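You operate a simulated robot arm through the tools that you are given. There is no shell and no other tool.

The job below is to be done with a simulated robot arm. You get a single attempt, and the scene is never put back.

TASK
Put things in order on the top of the side table. At the end: the white tub from the top of the side table stands on top of the brown oat bar carton; the blue ice pack from the top of the side table stands where the white rice bag stood; the white rice bag from the top of the side table stands on top of the silver steel drip grid; the pink cup stands where the white tub stood; whatever was shut is shut again. Leave all else as you found it, and nothing knocked over.

The check looks at the end state, three seconds after you hand in, the way a careful person would. Anything else that was tipped, shoved, dropped, spilled or broken makes it a failure.

THE ROBOT
A 7-joint arm with a two-finger parallel gripper, fixed in place. Base frame: the origin is on the floor under the middle of its stand, x ahead of it, y to its left, z up; the work surface is at about z = 750. Lengths are in mm, angles in rad, forces in N, time in s.
With the tool pointing down near the work surface it reaches from about 200 to 680 mm from the base axis. Its first joint turns from -1.152 to 1.152 rad. Payload 2.4 kg.
Tool frame: the origin (TCP) lies between the finger pads and is the grasp point; the fingertips stand 30 mm ahead of it; z points along the fingers, y is the line along which they close. Largest opening 94 mm; finger width 28, thickness 10; the body of the gripper, 50 by 96 mm, starts 55 mm behind the TCP.
Orientation is that of the tool frame in the base frame, as a unit quaternion [x, y, z, w]. With the fingers straight down and closing along the base's y, the tool's x points along the base's -x, its y along +y and its z along -z.

THE INTERFACE
- The arm moves only by the tool send_rows. Its argument "moves" is a list of rows, each a list of 3 entries, a list of its own where there are three numbers: the turn, a rotation vector about the tool's x, y, z in units of 4 degrees (1.0 is 4 degrees), then the shift along the tool's x, y, z in units of 20 mm (1.0 is 20 mm), then the closure, from 0 (fully open) to 1 (shut). In form: [[[rx, ry, rz], [x, y, z], claw], ...]. A call has 1 to 20 rows; each row shifts and turns the commanded pose from where the row before left it, along the tool's axes as they then stand. A call with a number of a shift or a turn outside -1 to 1 is refused whole. A row lasts 0.2 s, in which the tool goes at most 50 mm and 0.15 rad; a call with a longer step from one row to the next is refused whole, and so is a gripper value outside its range. A pose out of reach is approached as far as the arm can. The call stops where the force on the tool passes 40 N (or 10 N more than at its start, if that is more) or the arm is blocked; 0.2 s more then pass. Each finger travels about 153 mm/s and halts on what it meets, pressing with about 37 N; the grip force reading is that of the motor and also rises with nothing between the fingers. The clock runs only during rows and for 0.2 s after the last one: add rows that do not move to give the fingers time. The reply holds the time, the measured pose of the TCP, the force on the tool along the base axes, the opening and the grip force, in the units named above and with some noise, with the torque about the TCP (base axes, N m) and any sound that the robot's microphone picked up, and new pictures: "pictures" is both (left out), scene, wrist or none.
- Cameras (640 x 400 px; columns grow to the right, rows downward): "scene" is fixed at [57.7, 515, 1431.1]; the picture's right is [-0.32, -0.95, 0.00], its down [-0.66, 0.23, -0.72] and it looks along [0.68, -0.23, -0.70] (base axes); focal length 340 px, centre (320, 200). "wrist" rides on the gripper at [76, 14, -102] in the tool frame; the picture's right is [-0.18, 0.98, 0.00], its down [-0.75, -0.14, -0.64] and it looks along [-0.63, -0.12, 0.77] (tool axes); focal length 243 px, centre (320, 200).
- locate(camera, pixels): for up to 12 pixels [column, row] of the newest picture of that camera ("zoom" is the newest enlarged one), the place [x, y, z] in the base frame of the surface seen there, good to about 2 mm. It takes no simulated time.
- close_up(camera, box): a new picture of the part [left, top, right, bottom] of that camera's present view, enlarged. It takes no simulated time.
- hand_in(): hands the job in; it is judged then, once.

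Unless the task says otherwise, let go and move clear before handing in.

The tools are called after "Call:" by a JSON object that holds its "op" and its "data". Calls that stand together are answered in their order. send_rows: Moves the arm, as the interface text tells. Its arguments: {"type":"object","properties":{"moves":{"type":"array"},"pictures":{"type":"string","enum":["both","scene","wrist","none"]}},"required":["moves"]} The other tools are called the same way: locate (camera, pixels) gives the place of the surface under pixels of a picture; close_up (camera, box) takes an enlarged picture of a part of a camera's view; hand_in () hands the job in.

At the start:

```text
time: 0.0
ee_pos: [345.1, 157.8, 1121.9]
orientation: [0.0, 1.0, -0.001, 0.0]
ft_force: [1.8, -0.5, 0.4]
moment: [-0.02, 0.02, 0.0]
finger_gap: 94.1
gripper_force: 0.1
```

scene: 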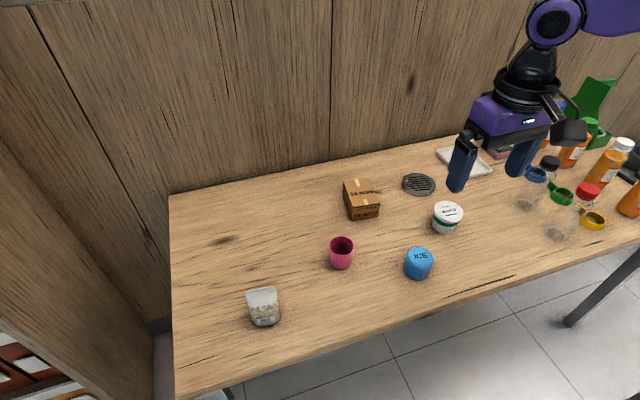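
wrist: 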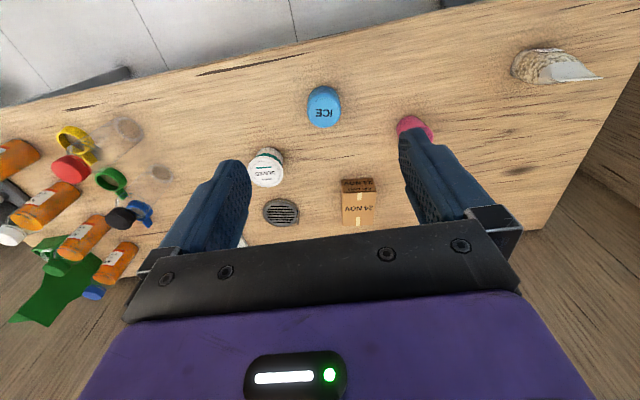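

The scene picture shows the rice bag (263,307), pink cup (341,252), ice pack (418,263), white tub (447,217), carton (361,199) and drip grid (418,184). I'll enlarge the area and measure the places first.

Call:
{"op": "close_up", "data": {"camera": "scene", "box": [320, 150, 500, 290]}}

Call:
{"op": "locate", "data": {"camera": "scene", "pixels": [[263, 307], [263, 292], [341, 243], [341, 262], [418, 254], [418, 272], [447, 210], [446, 226], [358, 188], [364, 211], [418, 184], [300, 250]]}}

```text
2.86 times, centred on (410, 220) of scene
```

zoom: 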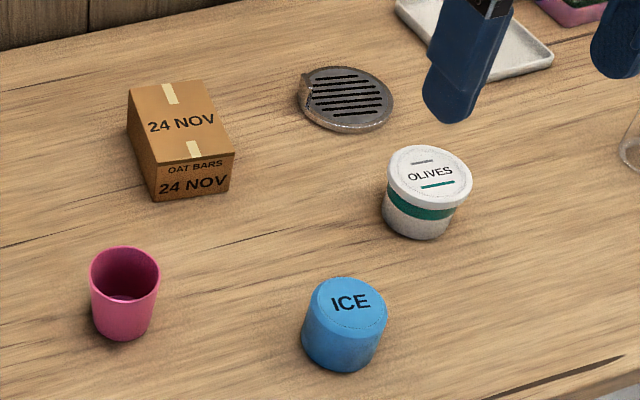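

```text
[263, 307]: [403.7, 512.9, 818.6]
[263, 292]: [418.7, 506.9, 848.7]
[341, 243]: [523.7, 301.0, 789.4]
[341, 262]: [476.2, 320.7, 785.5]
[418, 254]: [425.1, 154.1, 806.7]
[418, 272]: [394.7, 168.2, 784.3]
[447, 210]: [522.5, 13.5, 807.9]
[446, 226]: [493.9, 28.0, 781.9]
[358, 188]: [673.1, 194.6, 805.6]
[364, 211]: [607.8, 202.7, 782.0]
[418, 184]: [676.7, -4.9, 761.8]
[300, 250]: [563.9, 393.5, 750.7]
```

The enlarged view gives good detail of the carton, grid, tub, cup and ice pack. I'll measure edges on this zoom to get centres and sizes.

Call:
{"op": "locate", "data": {"camera": "zoom", "pixels": [[129, 92], [205, 82], [233, 151], [155, 163], [157, 200], [230, 186], [308, 77], [385, 85], [345, 68], [347, 126], [310, 112], [388, 118]]}}

Call:
{"op": "locate", "data": {"camera": "zoom", "pixels": [[392, 170], [430, 148], [470, 178], [430, 206], [385, 205], [418, 236], [312, 300], [350, 281], [385, 312], [345, 325], [340, 368], [348, 303]]}}

Call:
{"op": "locate", "data": {"camera": "zoom", "pixels": [[92, 275], [125, 249], [158, 275], [125, 295], [125, 299], [122, 338], [95, 320], [152, 320], [125, 270], [430, 176], [345, 95], [180, 120]]}}

Call:
{"op": "close_up", "data": {"camera": "scene", "box": [210, 260, 320, 340]}}

```text
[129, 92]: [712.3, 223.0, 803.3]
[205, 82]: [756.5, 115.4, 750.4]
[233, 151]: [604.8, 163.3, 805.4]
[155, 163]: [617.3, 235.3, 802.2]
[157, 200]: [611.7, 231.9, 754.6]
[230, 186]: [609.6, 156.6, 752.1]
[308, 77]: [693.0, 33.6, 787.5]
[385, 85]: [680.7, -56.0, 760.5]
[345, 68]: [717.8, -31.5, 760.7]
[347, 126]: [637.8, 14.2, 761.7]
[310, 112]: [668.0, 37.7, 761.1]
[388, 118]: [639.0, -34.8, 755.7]
```

```text
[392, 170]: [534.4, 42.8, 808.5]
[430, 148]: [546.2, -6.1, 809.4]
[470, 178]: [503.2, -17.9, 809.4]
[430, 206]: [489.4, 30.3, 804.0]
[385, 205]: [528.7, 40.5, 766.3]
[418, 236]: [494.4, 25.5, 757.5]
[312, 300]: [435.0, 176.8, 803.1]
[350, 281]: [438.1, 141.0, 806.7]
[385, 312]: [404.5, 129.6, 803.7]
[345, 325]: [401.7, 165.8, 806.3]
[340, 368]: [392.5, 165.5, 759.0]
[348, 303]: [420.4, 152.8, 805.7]
```

```text
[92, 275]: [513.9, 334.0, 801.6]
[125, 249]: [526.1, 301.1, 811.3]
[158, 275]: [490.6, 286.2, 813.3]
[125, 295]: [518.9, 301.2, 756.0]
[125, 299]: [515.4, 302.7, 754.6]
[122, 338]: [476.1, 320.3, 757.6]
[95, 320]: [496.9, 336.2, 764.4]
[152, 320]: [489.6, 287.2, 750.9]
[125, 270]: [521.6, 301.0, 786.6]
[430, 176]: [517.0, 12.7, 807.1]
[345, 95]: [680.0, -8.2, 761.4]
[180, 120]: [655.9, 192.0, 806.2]
```

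```text
5.00 times, centred on (265, 300) of scene
```

zoom: 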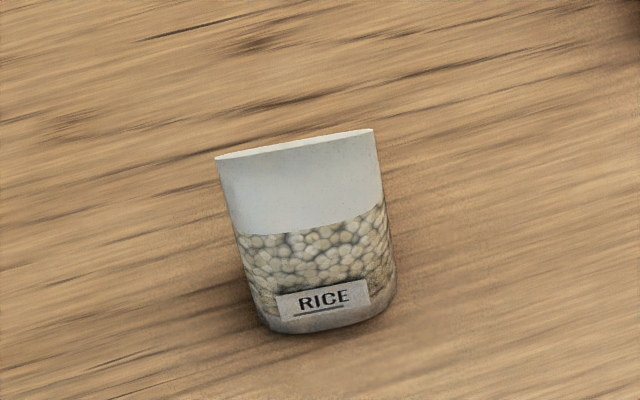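

The rice bag is wedge-shaped with a thin top seal running about along the picture's horizontal. Something at the left edge of the grid reads z=787, so I'll zoom there too.

Call:
{"op": "locate", "data": {"camera": "zoom", "pixels": [[218, 158], [295, 144], [371, 131], [300, 190], [240, 240], [384, 210], [265, 320], [325, 332], [390, 295], [320, 300], [310, 250], [320, 335]]}}

Call:
{"op": "close_up", "data": {"camera": "scene", "box": [390, 160, 450, 205]}}

Call:
{"op": "close_up", "data": {"camera": "wrist", "box": [240, 140, 400, 240]}}

```text
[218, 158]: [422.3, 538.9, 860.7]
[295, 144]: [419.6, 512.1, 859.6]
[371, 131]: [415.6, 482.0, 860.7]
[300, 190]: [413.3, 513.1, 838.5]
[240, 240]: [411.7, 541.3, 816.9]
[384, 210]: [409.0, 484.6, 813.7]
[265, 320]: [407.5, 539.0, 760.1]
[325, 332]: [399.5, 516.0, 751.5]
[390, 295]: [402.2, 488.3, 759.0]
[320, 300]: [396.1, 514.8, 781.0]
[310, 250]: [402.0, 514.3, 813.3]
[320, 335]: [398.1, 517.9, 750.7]
```

```text
8.89 times, centred on (420, 182) of scene
```

zoom: 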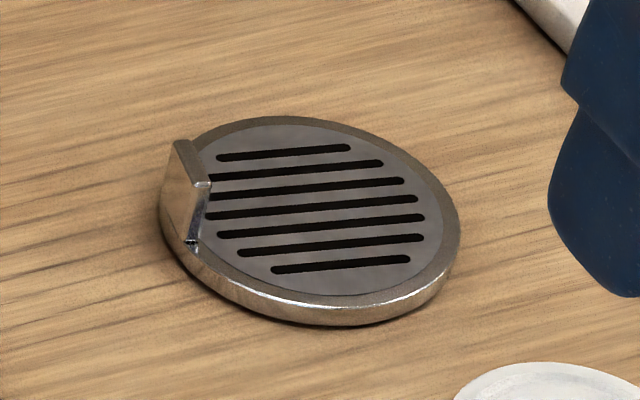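

```text
4.00 times, centred on (320, 190) of wrist
```

zoom: 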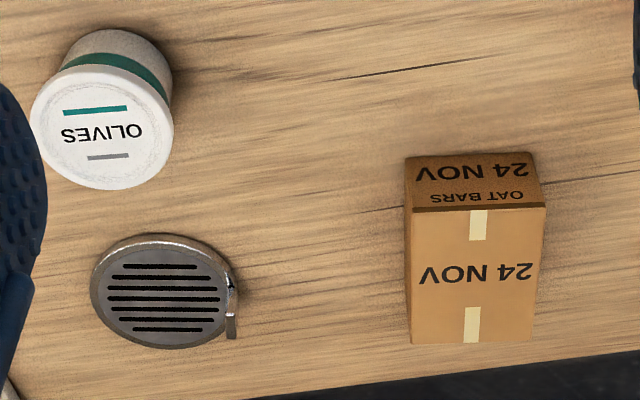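

The grid is a disc with a small upright tab on its +y side. I'll measure the grid's rim and tab and the carton's top corners in this wrist zoom.

Call:
{"op": "locate", "data": {"camera": "zoom", "pixels": [[95, 290], [165, 245], [222, 295], [165, 338], [232, 290], [232, 328], [415, 340], [532, 338], [545, 212], [408, 212], [165, 295], [470, 275]]}}

Call:
{"op": "close_up", "data": {"camera": "wrist", "box": [240, 70, 400, 200]}}

```text
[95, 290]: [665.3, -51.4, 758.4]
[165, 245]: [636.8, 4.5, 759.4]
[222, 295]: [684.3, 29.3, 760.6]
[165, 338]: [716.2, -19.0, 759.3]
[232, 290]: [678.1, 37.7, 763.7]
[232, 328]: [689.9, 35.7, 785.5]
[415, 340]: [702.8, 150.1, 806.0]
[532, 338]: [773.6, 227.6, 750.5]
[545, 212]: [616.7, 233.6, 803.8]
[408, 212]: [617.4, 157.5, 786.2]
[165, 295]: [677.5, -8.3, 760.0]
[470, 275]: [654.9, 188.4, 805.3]
```

```text
3.08 times, centred on (320, 135) of wrist
```

zoom: 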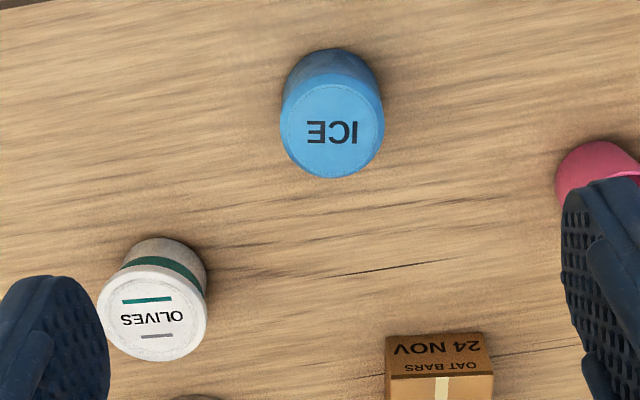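

The measurements are consistent: tub centre about (518,12), carton top centre about (659,193,805), grid centre about (677,-8,761) with its tab at about (686,36). Before moving I'll look closely at the tub and the cup.

Call:
{"op": "close_up", "data": {"camera": "scene", "box": [425, 195, 473, 240]}}

Call:
{"op": "close_up", "data": {"camera": "scene", "box": [315, 228, 367, 276]}}

Call:
{"op": "close_up", "data": {"camera": "scene", "box": [430, 60, 640, 250]}}

```text
8.89 times, centred on (449, 218) of scene
```

zoom: 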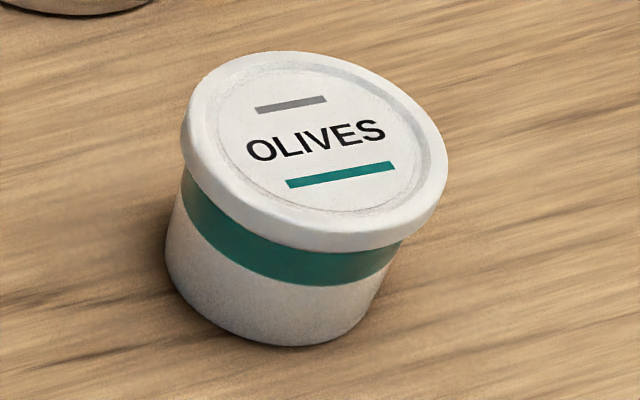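

```text
8.33 times, centred on (341, 252) of scene
```

zoom: 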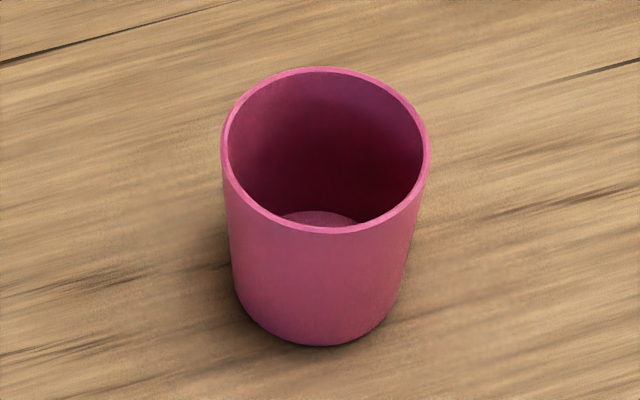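

```text
2.11 times, centred on (535, 155) of scene
```

zoom: 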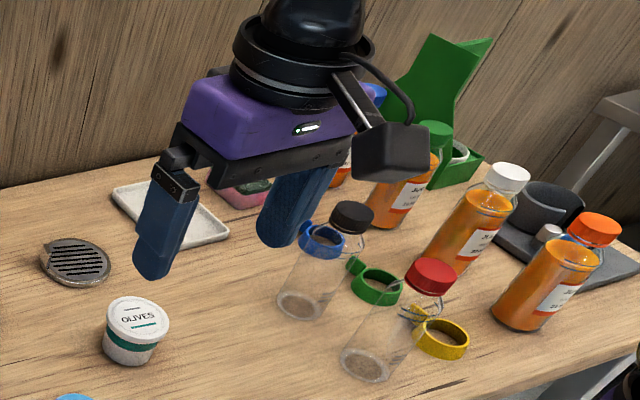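

The cup is empty and the tub's lid is the widest part. I'll measure the nearest bottles at the right so that I keep clear of them.

Call:
{"op": "locate", "data": {"camera": "zoom", "pixels": [[355, 215], [318, 240], [300, 308], [430, 275], [368, 365], [200, 240], [115, 190], [250, 190], [135, 312], [395, 215], [340, 260]]}}

Call:
{"op": "send_rows", "data": {"moves": [[[0, 0, 0], [-0.721, -0.605, 0.925], 0], [[0, 0, 0], [-0.721, -0.605, 0.925], 0], [[0, 0, 0], [-0.721, -0.605, 0.925], 0], [[0, 0, 0], [-0.721, -0.605, 0.925], 0], [[0, 0, 0], [-0.721, -0.605, 0.925], 0], [[0, 0, 0], [-0.721, -0.605, 0.925], 0], [[0, 0, 0], [-0.721, -0.605, 0.925], 0], [[0, 0, 0], [-0.721, -0.605, 0.925], 0]]}}

```text
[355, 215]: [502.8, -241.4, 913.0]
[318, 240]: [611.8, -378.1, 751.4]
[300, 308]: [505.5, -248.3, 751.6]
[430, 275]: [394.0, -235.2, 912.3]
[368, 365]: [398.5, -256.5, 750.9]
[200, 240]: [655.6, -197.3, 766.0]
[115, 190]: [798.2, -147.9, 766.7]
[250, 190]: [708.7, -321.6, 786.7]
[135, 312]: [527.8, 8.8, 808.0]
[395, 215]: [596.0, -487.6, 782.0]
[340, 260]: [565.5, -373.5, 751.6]
```

```text
time: 1.8
ee_pos: [458.4, 59.8, 974.3]
orientation: [-0.001, 1.0, -0.001, 0.0]
ft_force: [-0.1, 0.5, 0.5]
moment: [-0.05, -0.01, 0.0]
finger_gap: 94.1
gripper_force: 0.0
```

scene: 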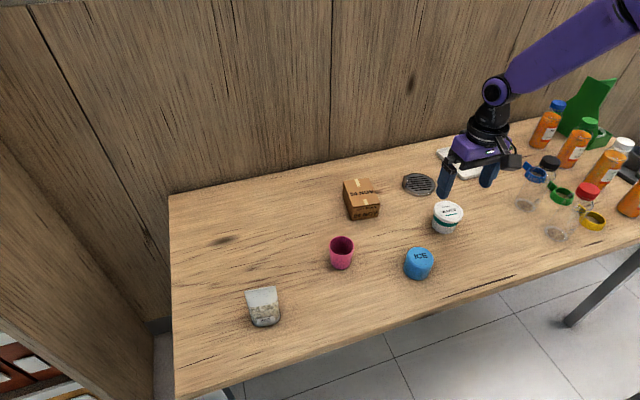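
wrist: 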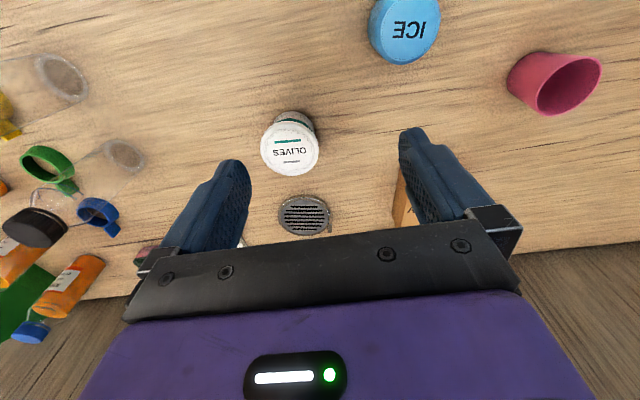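

The arm moved as commanded to (458,60,974) with the tub at wrist pixel (290,148); the bottles are far off at y≈-240. I'll go on to above the tub at z≈880 and check alignment.

Call:
{"op": "send_rows", "data": {"moves": [[[0, 0, 0], [-0.575, -0.485, 0.94], 0], [[0, 0, 0], [-0.575, -0.485, 0.94], 0], [[0, 0, 0], [-0.575, -0.485, 0.94], 0], [[0, 0, 0], [-0.575, -0.485, 0.94], 0], [[0, 0, 0], [-0.575, -0.485, 0.94], 0], [[0, 0, 0], [0, 0, 0], 0]]}}

```text
time: 3.2
ee_pos: [515.7, 11.6, 880.3]
orientation: [0.0, 1.0, -0.001, 0.0]
ft_force: [0.1, -0.4, 0.7]
moment: [0.01, -0.03, 0.02]
finger_gap: 94.2
gripper_force: 0.0
```

scene: 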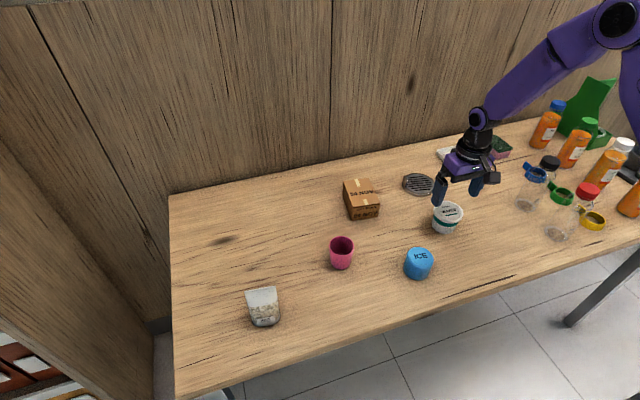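
wrist: 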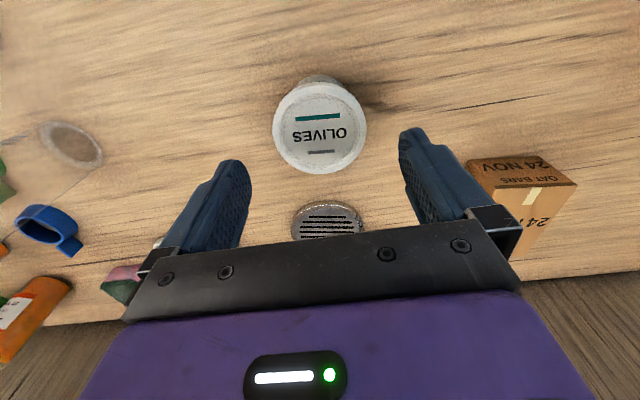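

The gripper is at (516,12,880) with the tub centred between the fingers at wrist pixel (320,127). I'll measure the lid's rim from here to refine its centre.

Call:
{"op": "locate", "data": {"camera": "wrist", "pixels": [[276, 130], [364, 122], [318, 86], [322, 168], [290, 95], [350, 160], [352, 97], [290, 158], [320, 125]]}}

Call:
{"op": "close_up", "data": {"camera": "wrist", "box": [240, 60, 400, 180]}}

```text
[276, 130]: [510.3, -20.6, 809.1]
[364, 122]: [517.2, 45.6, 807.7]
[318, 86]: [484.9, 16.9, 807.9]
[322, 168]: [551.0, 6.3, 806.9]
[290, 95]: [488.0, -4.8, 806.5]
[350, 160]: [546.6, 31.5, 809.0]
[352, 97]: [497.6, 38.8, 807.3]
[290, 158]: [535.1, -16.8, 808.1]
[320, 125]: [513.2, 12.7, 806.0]
```

```text
3.33 times, centred on (320, 120) of wrist
```

zoom: 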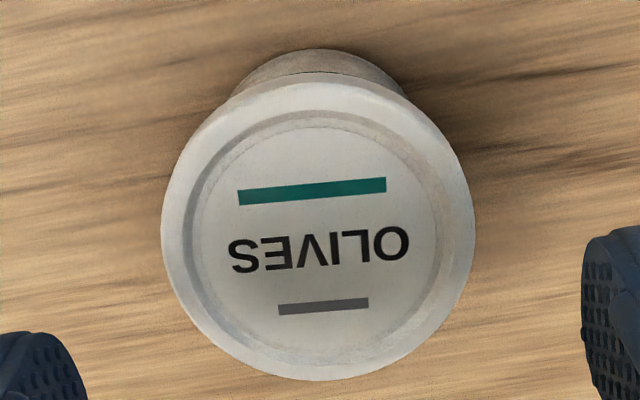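

The lid's centre comes out at (518,12.5), in line with the gripper. I'll lower to z≈795 and close on the tub.

Call:
{"op": "send_rows", "data": {"moves": [[[0, 0, 0], [0, 0, 0.85], 0], [[0, 0, 0], [0, 0, 0.85], 0], [[0, 0, 0], [0, 0, 0.85], 0], [[0, 0, 0], [0, 0, 0.85], 0], [[0, 0, 0], [0, 0, 0.85], 0], [[0, 0, 0], [0, 0, 0], 0], [[0, 0, 0], [0, 0, 0], 1], [[0, 0, 0], [0, 0, 0], 1], [[0, 0, 0], [0, 0, 0], 1]]}}

```text
time: 5.2
ee_pos: [514.7, 11.6, 793.9]
orientation: [0.0, 1.0, 0.0, 0.0]
ft_force: [0.7, 0.1, 0.6]
moment: [0.03, -0.04, -0.01]
finger_gap: 75.5
gripper_force: 37.4
```

scene: 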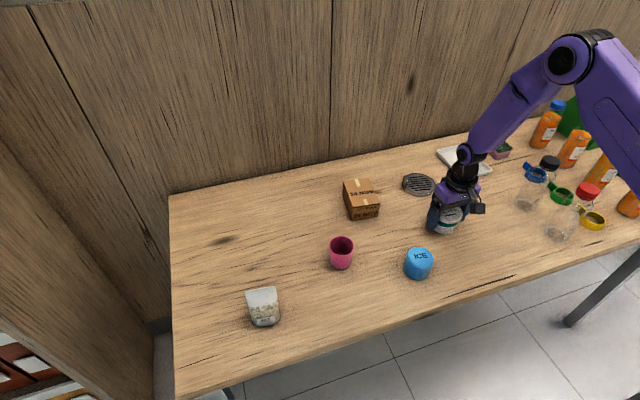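
wrist: 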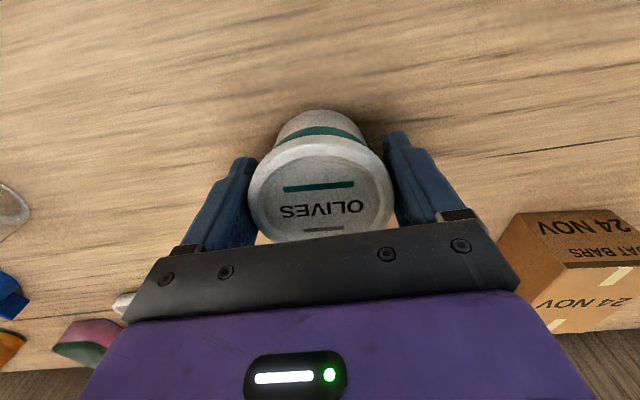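

The grip reading is 37 N at a gap of 75.5 mm, more than the 67 mm lid I measured. I'll look at the fingers before lifting.

Call:
{"op": "close_up", "data": {"camera": "wrist", "box": [220, 90, 420, 250]}}

Call:
{"op": "close_up", "data": {"camera": "scene", "box": [420, 180, 490, 240]}}

```text
2.50 times, centred on (320, 170) of wrist
```

zoom: 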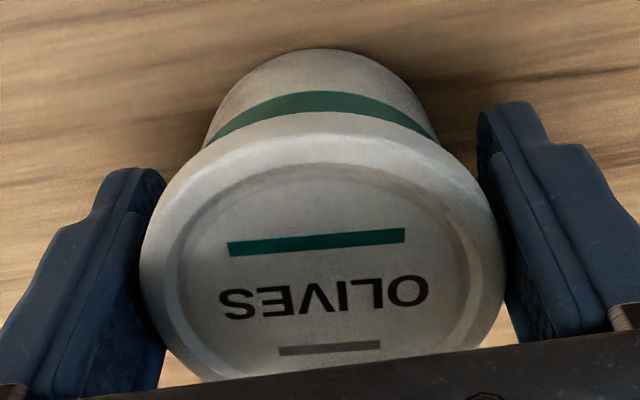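

```text
6.67 times, centred on (455, 210) of scene
```

zoom: 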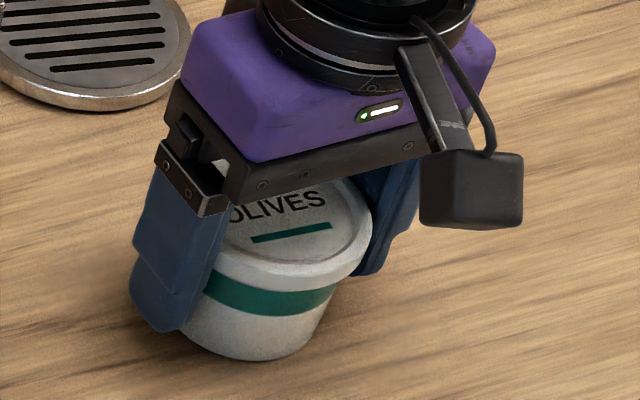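

Both fingers are against the lid's rim, evenly. I'll lift a little and check that lid and tub come up together.

Call:
{"op": "send_rows", "data": {"moves": [[[0, 0, 0], [0, 0, -0.4], 1], [[0, 0, 0], [0, 0, -0.5], 1], [[0, 0, 0], [0, 0, -0.5], 1], [[0, 0, 0], [0, 0, 0], 1]]}}

Call:
{"op": "close_up", "data": {"camera": "scene", "box": [420, 170, 490, 240]}}

```text
time: 6.2
ee_pos: [514.8, 10.3, 823.1]
orientation: [0.0, 1.0, 0.0, 0.0]
ft_force: [-0.3, -0.5, -1.5]
moment: [-0.01, -0.02, -0.01]
finger_gap: 75.7
gripper_force: 37.0
```

scene: 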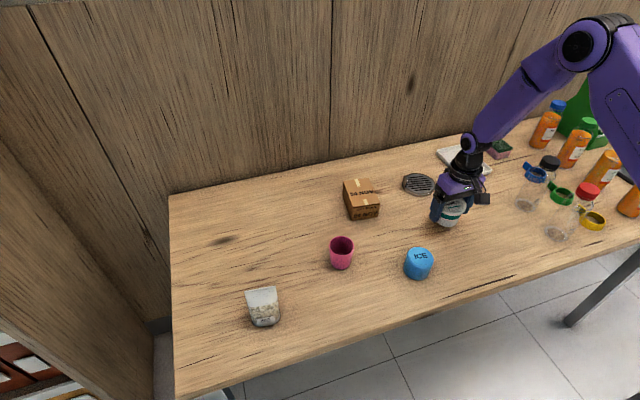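
wrist: 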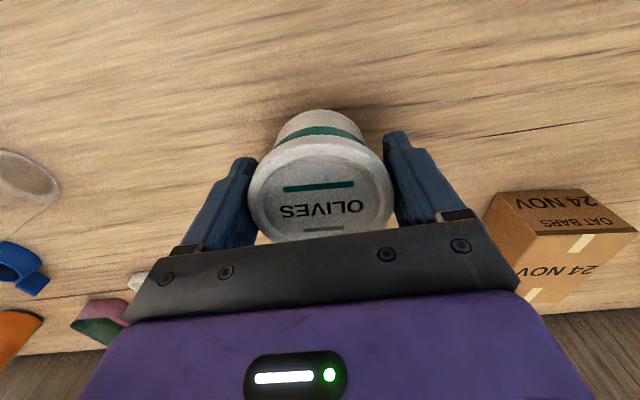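

```text
5.71 times, centred on (455, 205) of scene
```

zoom: 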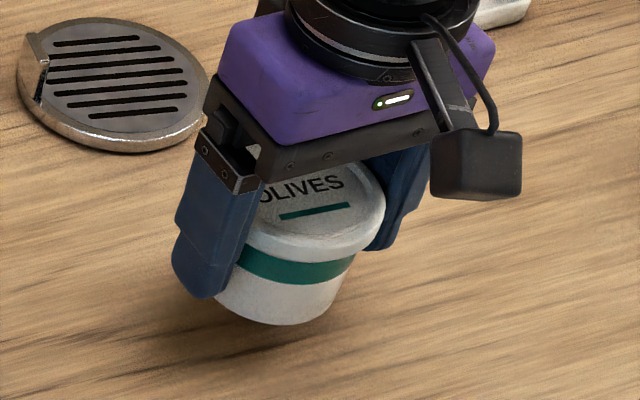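

The tub came up whole and level (about 2 N). I'll raise it to z≈890 and carry it over the carton, aiming at (652,192).

Call:
{"op": "send_rows", "data": {"moves": [[[0, 0, 0], [0, 0, -0.84], 1], [[0, 0, 0], [0, 0, -0.84], 1], [[0, 0, 0], [0, 0, -0.84], 1], [[0, 0, 0], [0, 0, -0.84], 1], [[0, 0, 0], [-0.67, 0.9, 0], 1], [[0, 0, 0], [-0.67, 0.9, 0], 1], [[0, 0, 0], [-0.67, 0.9, 0], 1], [[0, 0, 0], [-0.67, 0.9, 0], 1], [[0, 0, 0], [-0.67, 0.9, 0], 1], [[0, 0, 0], [-0.67, 0.9, 0], 1], [[0, 0, 0], [-0.67, 0.9, 0], 1], [[0, 0, 0], [-0.67, 0.9, 0], 1], [[0, 0, 0], [-0.67, 0.9, 0], 1], [[0, 0, 0], [-0.67, 0.9, 0], 1], [[0, 0, 0], [0, 0, 0], 1]]}}

Call:
{"op": "close_up", "data": {"camera": "scene", "box": [320, 130, 420, 230]}}

```text
time: 9.4
ee_pos: [649.9, 190.5, 888.8]
orientation: [0.0, 1.0, 0.0, 0.0]
ft_force: [-1.6, -1.4, -1.8]
moment: [0.0, 0.02, 0.02]
finger_gap: 75.4
gripper_force: 36.7
```

scene: 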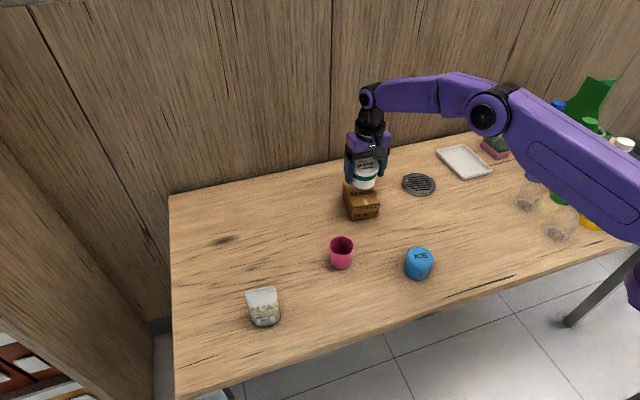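
wrist: 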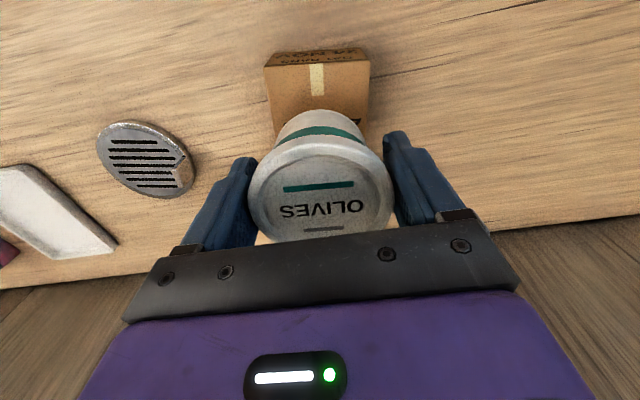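

```text
4.00 times, centred on (370, 180) of scene
```

zoom: 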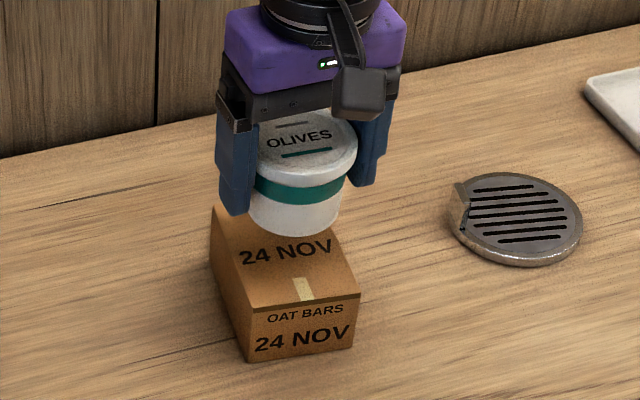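

The arm reaches over the carton at (650,190.5,889), with the tub over the carton's top. I'll lower it to just above the carton top (805) and read the force.

Call:
{"op": "send_rows", "data": {"moves": [[[0, 0, 0], [0, 0, 0.6], 1], [[0, 0, 0], [0, 0, 0.6], 1], [[0, 0, 0], [0, 0, 0.4], 1], [[0, 0, 0], [0, 0, 0.2], 1], [[0, 0, 0], [0, 0, 0.1], 1], [[0, 0, 0], [0, 0, 0], 1]]}}

Call:
{"op": "close_up", "data": {"camera": "scene", "box": [320, 130, 420, 230]}}

```text
time: 10.8
ee_pos: [649.7, 191.4, 852.6]
orientation: [-0.001, 1.0, 0.001, 0.0]
ft_force: [-0.6, -0.1, -1.5]
moment: [0.0, 0.0, -0.02]
finger_gap: 75.2
gripper_force: 37.3
```

scene: 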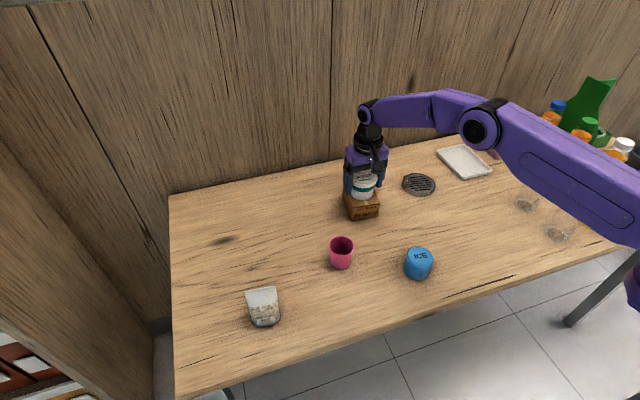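
wrist: 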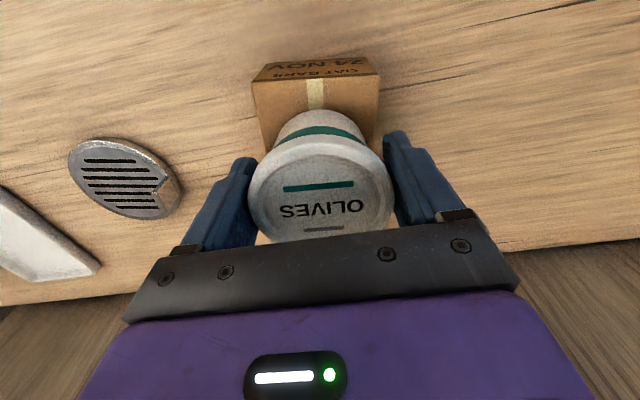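

```text
4.00 times, centred on (370, 180) of scene
```

zoom: 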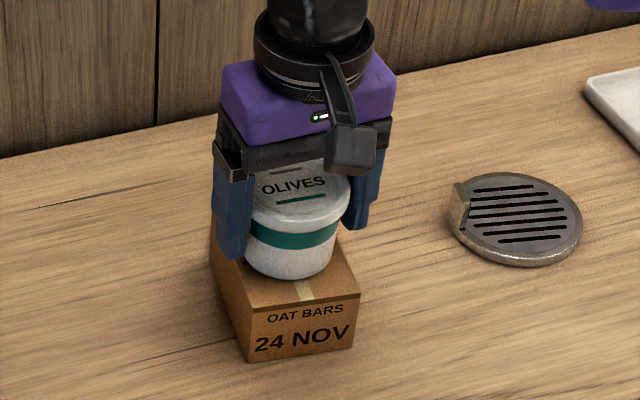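

No contact yet (force still -1.5 N, holding the weight). I'll go down in small steps of about 1 mm.

Call:
{"op": "send_rows", "data": {"moves": [[[0, 0, 0], [0, 0, 0.04], 1], [[0, 0, 0], [0, 0, 0.04], 1], [[0, 0, 0], [0, 0, 0.03], 1], [[0, 0, 0], [0, 0, 0], 1]], "pictures": "none"}}

```text
time: 11.8
ee_pos: [650.1, 192.9, 849.6]
orientation: [0.0, 1.0, 0.0, 0.0]
ft_force: [0.7, -0.6, -1.3]
moment: [0.04, 0.04, 0.02]
finger_gap: 75.4
gripper_force: 37.5
```

The force is unchanged at -1.3 N with the TCP at 849.6, so the tub still hangs just above the carton. I'll go down another 2 mm in small steps.

Call:
{"op": "send_rows", "data": {"moves": [[[0, 0, 0], [0, 0, 0.04], 1], [[0, 0, 0], [0, 0, 0.04], 1], [[0, 0, 0], [0, 0, 0], 1]], "pictures": "none"}}

```text
time: 12.6
ee_pos: [650.2, 192.8, 849.4]
orientation: [0.0, 1.0, 0.001, 0.001]
ft_force: [-1.5, 0.0, 10.4]
moment: [0.29, 0.12, 0.03]
finger_gap: 75.4
gripper_force: 36.7
```

Contact: the force rose to +10 N at z=849.4, so the tub is on the carton. I'll ease off 0.6 mm, open the fingers and then lift straight up.

Call:
{"op": "send_rows", "data": {"moves": [[[0, 0, 0], [0, 0, -0.03], 1], [[0, 0, 0], [0, 0, 0], 0.1], [[0, 0, 0], [0, 0, 0], 0], [[0, 0, 0], [0, 0, 0], 0], [[0, 0, 0], [0, 0, -0.5], 0], [[0, 0, 0], [0, 0, -1], 0], [[0, 0, 0], [0, 0, -1], 0], [[0, 0, 0], [0, 0, -1], 0], [[0, 0, 0], [0, 0, -1], 0], [[0, 0, 0], [0, 0, 0], 0]]}}

Call:
{"op": "close_up", "data": {"camera": "scene", "box": [320, 130, 420, 230]}}

```text
time: 14.8
ee_pos: [650.6, 192.9, 939.3]
orientation: [0.0, 1.0, 0.0, -0.001]
ft_force: [-0.3, 0.7, -0.5]
moment: [-0.02, 0.0, -0.02]
finger_gap: 93.7
gripper_force: 0.1
```

scene: 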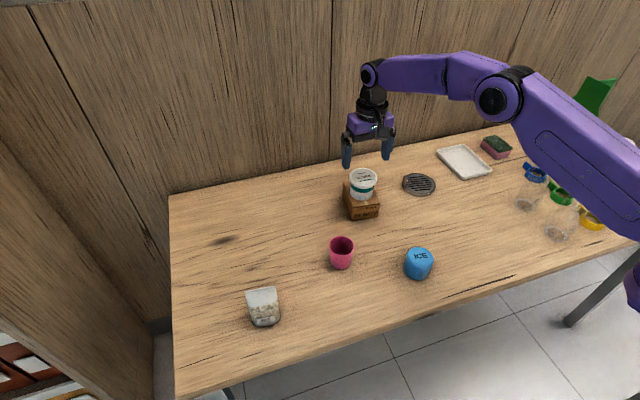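
wrist: 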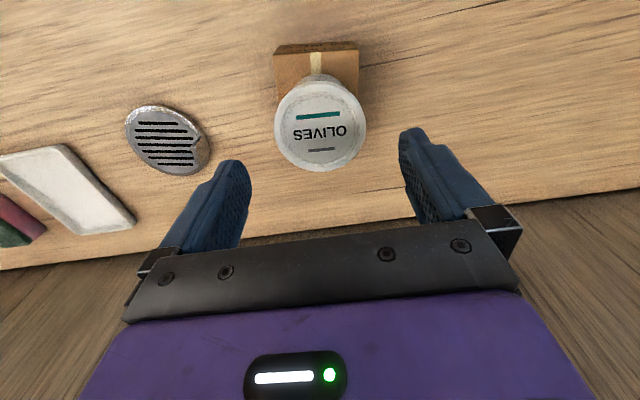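

```text
4.00 times, centred on (370, 180) of scene
```

zoom: 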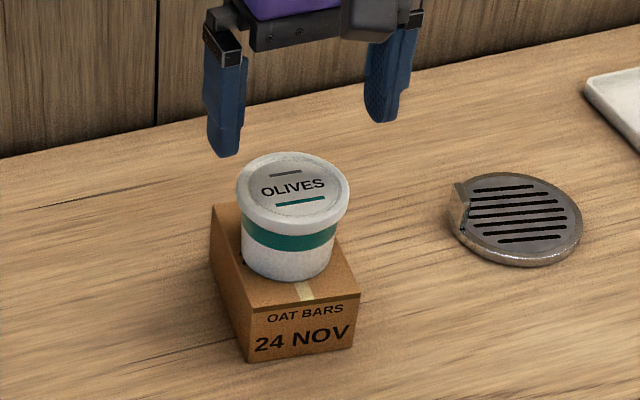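

The tub stands squarely on the carton, unmoved. Next I'll go at z≈939 to above the rice bag at (419,511) and turn the gripper 6.7° to line up with its seal.

Call:
{"op": "send_rows", "data": {"moves": [[[0, 0, 0], [0.7, 0.95, -0.1], 0], [[0, 0, 0], [0.7, 0.95, -0.1], 0], [[0, 0, 0], [0.7, 0.95, -0.1], 0], [[0, 0, 0], [0.7, 0.95, -0.1], 0], [[0, 0, 0], [0.7, 0.95, -0.1], 0], [[0, 0, 0], [0.7, 0.95, -0.1], 0], [[0, 0, 0], [0.7, 0.95, -0.1], 0], [[0, 0, 0], [0.7, 0.95, -0.1], 0], [[0, 0, 0], [0.7, 0.95, -0.1], 0], [[0, 0, 0], [0.7, 0.95, -0.1], 0], [[0, 0, 0], [0.7, 0.95, 0], 0], [[0, 0, 0], [0.7, 0.95, 0], 0], [[0, 0, 0], [0.7, 0.95, 0], 0], [[0, 0, 0], [0.7, 0.95, 0], 0], [[0, 0, 0], [0.7, 0.95, 0], 0], [[0, 0, 0], [0.7, 0.95, 0], 0], [[0, 0, 0], [0.45, 0.725, 0], 0], [[0, 0, 0.84], [0, 0, 0], 0], [[0, 0, 0.835], [0, 0, 0], 0], [[0, 0, 0], [0, 0, 0], 0]]}}

```text
time: 19.0
ee_pos: [417.7, 510.2, 957.5]
orientation: [0.059, 0.998, 0.0, 0.0]
ft_force: [0.0, 0.2, -0.2]
moment: [0.0, -0.03, 0.02]
finger_gap: 94.0
gripper_force: 0.0
```

scene: 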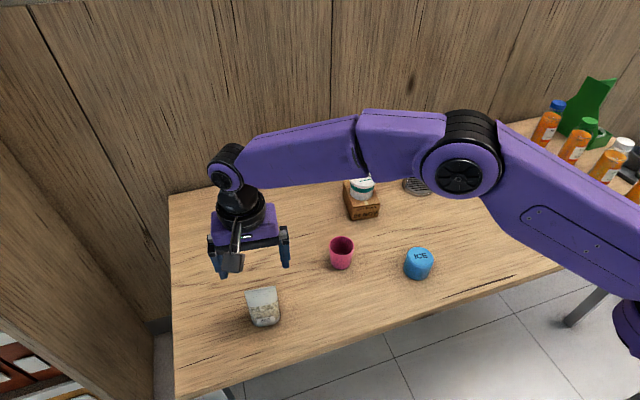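
wrist: 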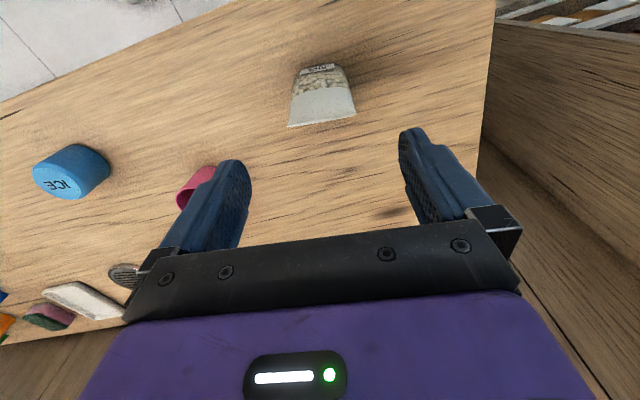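

The gripper is above the bag with its closing line turned as planned (tool y ≈ (0.118,0.993)). I'll measure the bag's seal and sides from this wrist view.

Call:
{"op": "close_up", "data": {"camera": "wrist", "box": [270, 50, 370, 140]}}

Call:
{"op": "locate", "data": {"camera": "wrist", "pixels": [[290, 124], [322, 120], [353, 115], [293, 98], [348, 92], [298, 68], [343, 66], [322, 64], [322, 90], [200, 190], [320, 160]]}}

```text
4.44 times, centred on (320, 95) of wrist
```

zoom: 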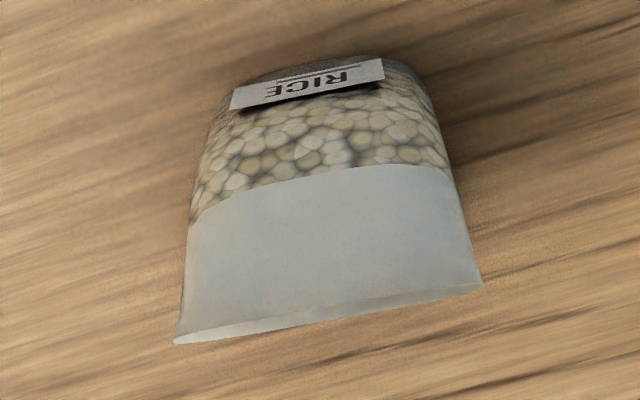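

```text
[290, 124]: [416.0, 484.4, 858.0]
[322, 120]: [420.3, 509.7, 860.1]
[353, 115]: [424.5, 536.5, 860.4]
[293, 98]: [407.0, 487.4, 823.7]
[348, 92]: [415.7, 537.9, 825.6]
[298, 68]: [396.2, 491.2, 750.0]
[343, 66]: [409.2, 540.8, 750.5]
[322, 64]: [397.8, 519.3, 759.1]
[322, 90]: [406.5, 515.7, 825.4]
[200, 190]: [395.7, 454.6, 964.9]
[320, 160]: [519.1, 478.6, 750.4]
```

The seal's middle is at (420,511,860), in line with the gripper, leaving about 18 mm on each side. I'll lower to z≈815 and look before closing.

Call:
{"op": "send_rows", "data": {"moves": [[[0, 0, 0], [0, 0, 0.9], 0], [[0, 0, 0], [0, 0, 0.9], 0], [[0, 0, 0], [0, 0, 0.9], 0], [[0, 0, 0], [0, 0, 0.9], 0], [[0, 0, 0], [0, 0, 0.9], 0], [[0, 0, 0], [0, 0, 0.9], 0], [[0, 0, 0], [0, 0, 0.9], 0], [[0, 0, 0], [0, 0, 0.9], 0], [[0, 0, 0], [0, 0, 0], 0]]}}

Call:
{"op": "close_up", "data": {"camera": "scene", "box": [210, 230, 320, 340]}}

```text
time: 21.0
ee_pos: [418.0, 510.9, 814.2]
orientation: [0.058, 0.998, -0.001, -0.001]
ft_force: [0.5, -0.3, 0.3]
moment: [-0.02, -0.01, -0.02]
finger_gap: 94.0
gripper_force: 0.0
```

scene: 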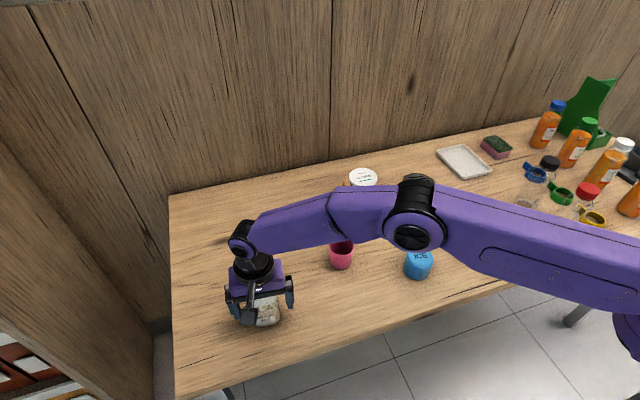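
wrist: 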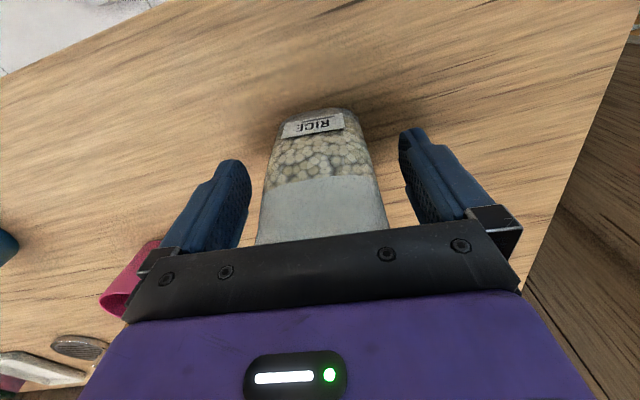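

```text
3.64 times, centred on (265, 285) of scene
```

zoom: 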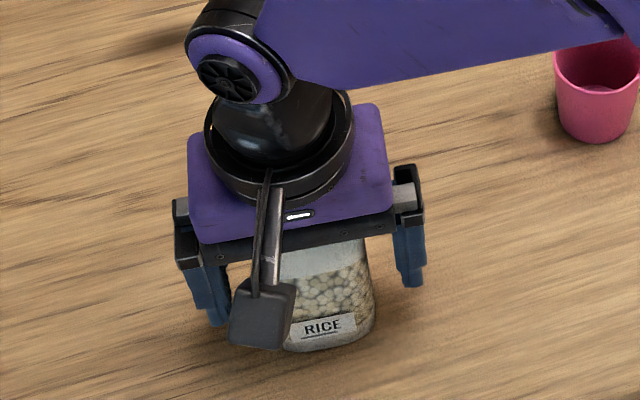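

The bag stands midway between the fingers, with no force on the tool. I'll close on it and lift a little.

Call:
{"op": "send_rows", "data": {"moves": [[[0, 0, 0], [0, 0, 0], 0.3], [[0, 0, 0], [0, 0, 0], 1], [[0, 0, 0], [0, 0, 0], 1], [[0, 0, 0], [0, 0, 0], 1]]}}

Call:
{"op": "close_up", "data": {"camera": "wrist", "box": [220, 90, 420, 260]}}

```text
time: 22.0
ee_pos: [416.0, 509.8, 813.3]
orientation: [0.058, 0.998, 0.0, 0.0]
ft_force: [0.6, 0.1, -0.1]
moment: [-0.02, 0.0, 0.0]
finger_gap: 63.4
gripper_force: 36.8
```

scene: 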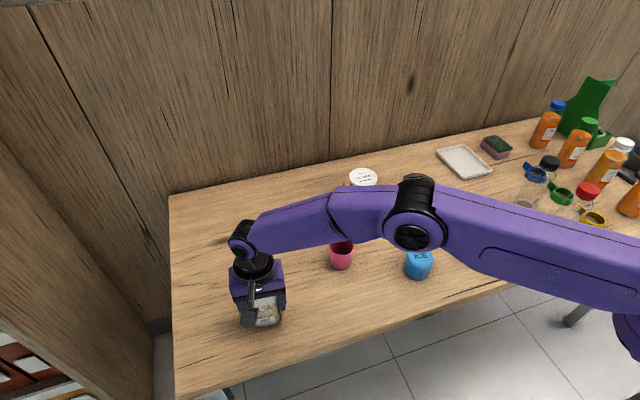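
wrist: 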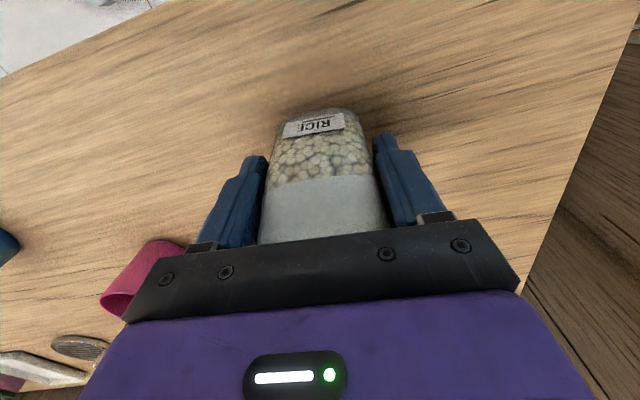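

```text
2.35 times, centred on (320, 175) of wrist
```

zoom: 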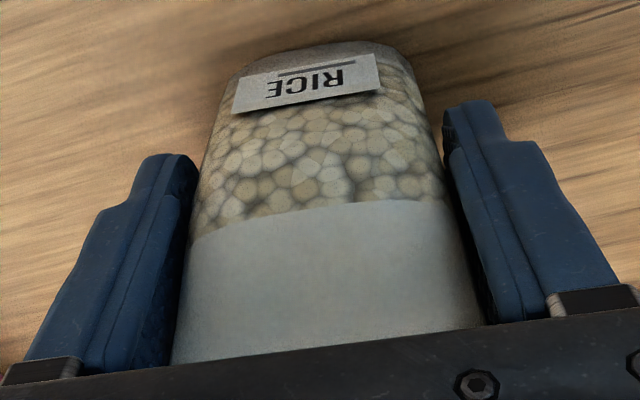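

The fingers hold the bag (gap 63, 37 N). I'll lift 30 mm and check that it hangs straight.

Call:
{"op": "send_rows", "data": {"moves": [[[0, 0, 0], [0, 0, -0.3], 1], [[0, 0, 0], [0, 0, -0.5], 1], [[0, 0, 0], [0, 0, -0.7], 1], [[0, 0, 0], [0, 0, 0], 1]]}}

Call:
{"op": "close_up", "data": {"camera": "scene", "box": [210, 230, 320, 340]}}

```text
time: 23.0
ee_pos: [417.4, 509.6, 843.4]
orientation: [0.059, 0.998, -0.001, 0.001]
ft_force: [-0.9, -1.3, -1.0]
moment: [0.01, 0.0, 0.01]
finger_gap: 63.4
gripper_force: 36.5
```

scene: 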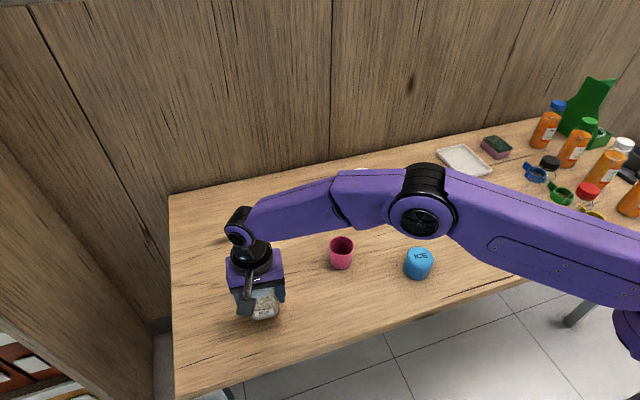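
wrist: 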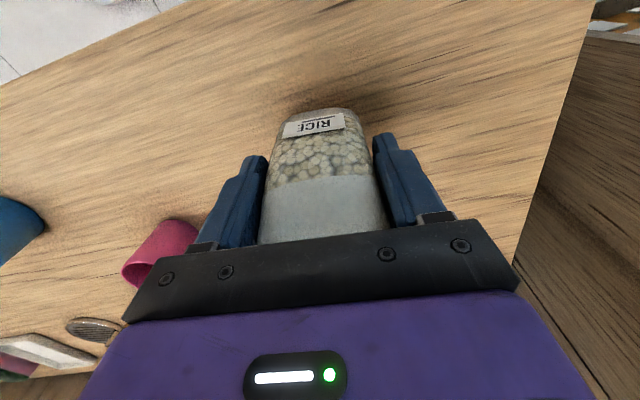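

```text
3.64 times, centred on (265, 285) of scene
```

zoom: 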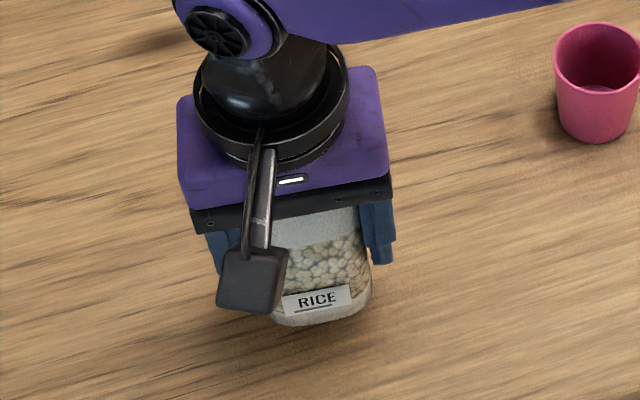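

The bag hangs straight in the grip. I'll raise it to z≈965 while turning the gripper back square, then start carrying it toward the grid, passing well above the tub (top at about 865).

Call:
{"op": "send_rows", "data": {"moves": [[[0, 0, -0.84], [0, 0, -0.9], 1], [[0, 0, -0.835], [0, 0, -0.9], 1], [[0, 0, 0], [0, 0, -0.84], 1], [[0, 0, 0], [0, 0, -0.84], 1], [[0, 0, 0], [0, 0, -0.84], 1], [[0, 0, 0], [0, 0, -0.84], 1], [[0, 0, 0], [0, 0, -0.84], 1], [[0, 0, 0], [-0.476, -0.964, 0], 1], [[0, 0, 0], [-0.476, -0.964, 0], 1], [[0, 0, 0], [-0.476, -0.964, 0], 1], [[0, 0, 0], [-0.476, -0.964, 0], 1], [[0, 0, 0], [-0.476, -0.964, 0], 1], [[0, 0, 0], [-0.476, -0.964, 0], 1], [[0, 0, 0], [-0.476, -0.964, 0], 1], [[0, 0, 0], [-0.476, -0.964, 0], 1], [[0, 0, 0], [-0.476, -0.964, 0], 1], [[0, 0, 0], [-0.476, -0.964, 0], 1], [[0, 0, 0], [-0.476, -0.964, 0], 1], [[0, 0, 0], [-0.476, -0.964, 0], 1]]}}

```text
time: 27.0
ee_pos: [530.9, 281.3, 965.2]
orientation: [0.0, 1.0, 0.0, 0.0]
ft_force: [-0.2, 0.3, 0.1]
moment: [0.02, 0.01, -0.02]
finger_gap: 63.2
gripper_force: 36.6
```

scene: 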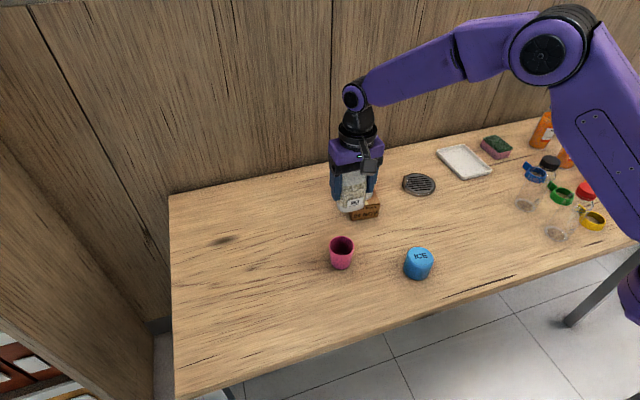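
wrist: 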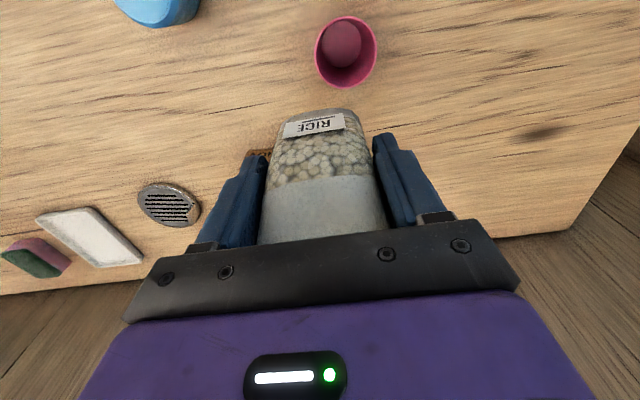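

The carry is going well at (531,281,965), bag still upright. I'll continue the rest of the way to above the grid.

Call:
{"op": "send_rows", "data": {"moves": [[[0, 0, 0], [-0.476, -0.9637, 0], 1], [[0, 0, 0], [-0.476, -0.9637, 0], 1], [[0, 0, 0], [-0.476, -0.9637, 0], 1], [[0, 0, 0], [-0.476, -0.9637, 0], 1], [[0, 0, 0], [-0.476, -0.9637, 0], 1], [[0, 0, 0], [-0.476, -0.9637, 0], 1], [[0, 0, 0], [-0.476, -0.9637, 0], 1], [[0, 0, 0], [-0.476, -0.9637, 0], 1], [[0, 0, 0], [-0.476, -0.9637, 0], 1], [[0, 0, 0], [-0.476, -0.9637, 0], 1], [[0, 0, 0], [-0.476, -0.9637, 0], 1], [[0, 0, 0], [-0.476, -0.9637, 0], 1], [[0, 0, 0], [-0.476, -0.9637, 0], 1], [[0, 0, 0], [-0.476, -0.9637, 0], 1], [[0, 0, 0], [-0.476, -0.9637, 0], 1], [[0, 0, 0], [0, 0, 0], 1]]}}

Call:
{"op": "close_up", "data": {"camera": "scene", "box": [370, 100, 470, 210]}}

```text
time: 30.4
ee_pos: [674.2, -10.6, 963.9]
orientation: [0.0, 1.0, 0.0, -0.001]
ft_force: [0.4, -0.2, -0.8]
moment: [-0.03, 0.02, -0.02]
finger_gap: 63.5
gripper_force: 36.9
```

scene: 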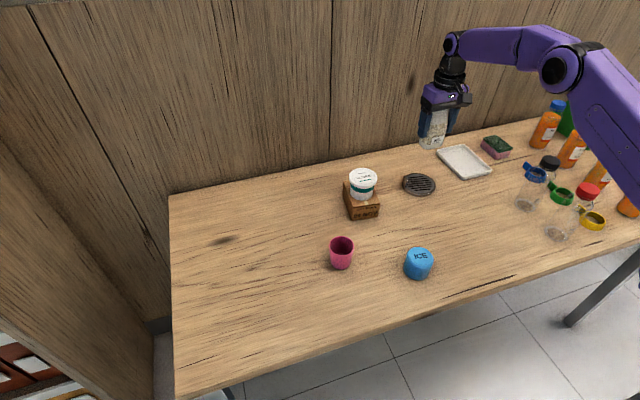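
wrist: 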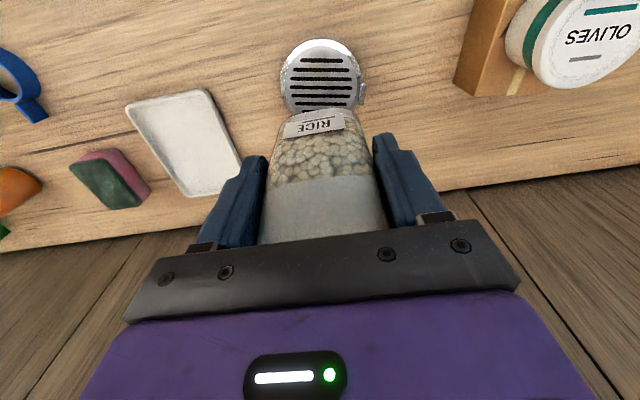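

```text
3.64 times, centred on (420, 155) of scene
```

zoom: 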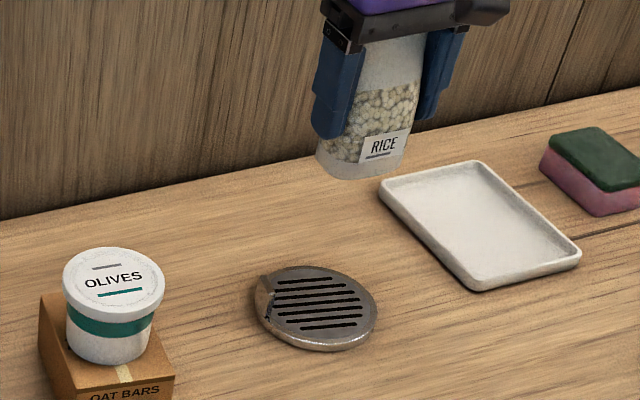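

The bag hangs above the grid at (674,-11,964). Before lowering I'll measure the grid's rim and tab again in a tight close-up.

Call:
{"op": "close_up", "data": {"camera": "scene", "box": [396, 165, 444, 203]}}

```text
10.53 times, centred on (420, 184) of scene
```

zoom: 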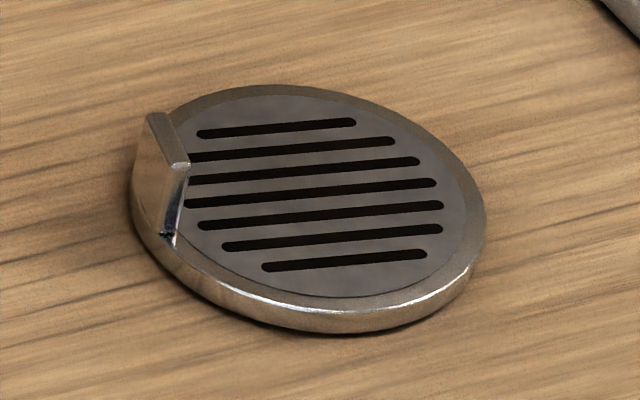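

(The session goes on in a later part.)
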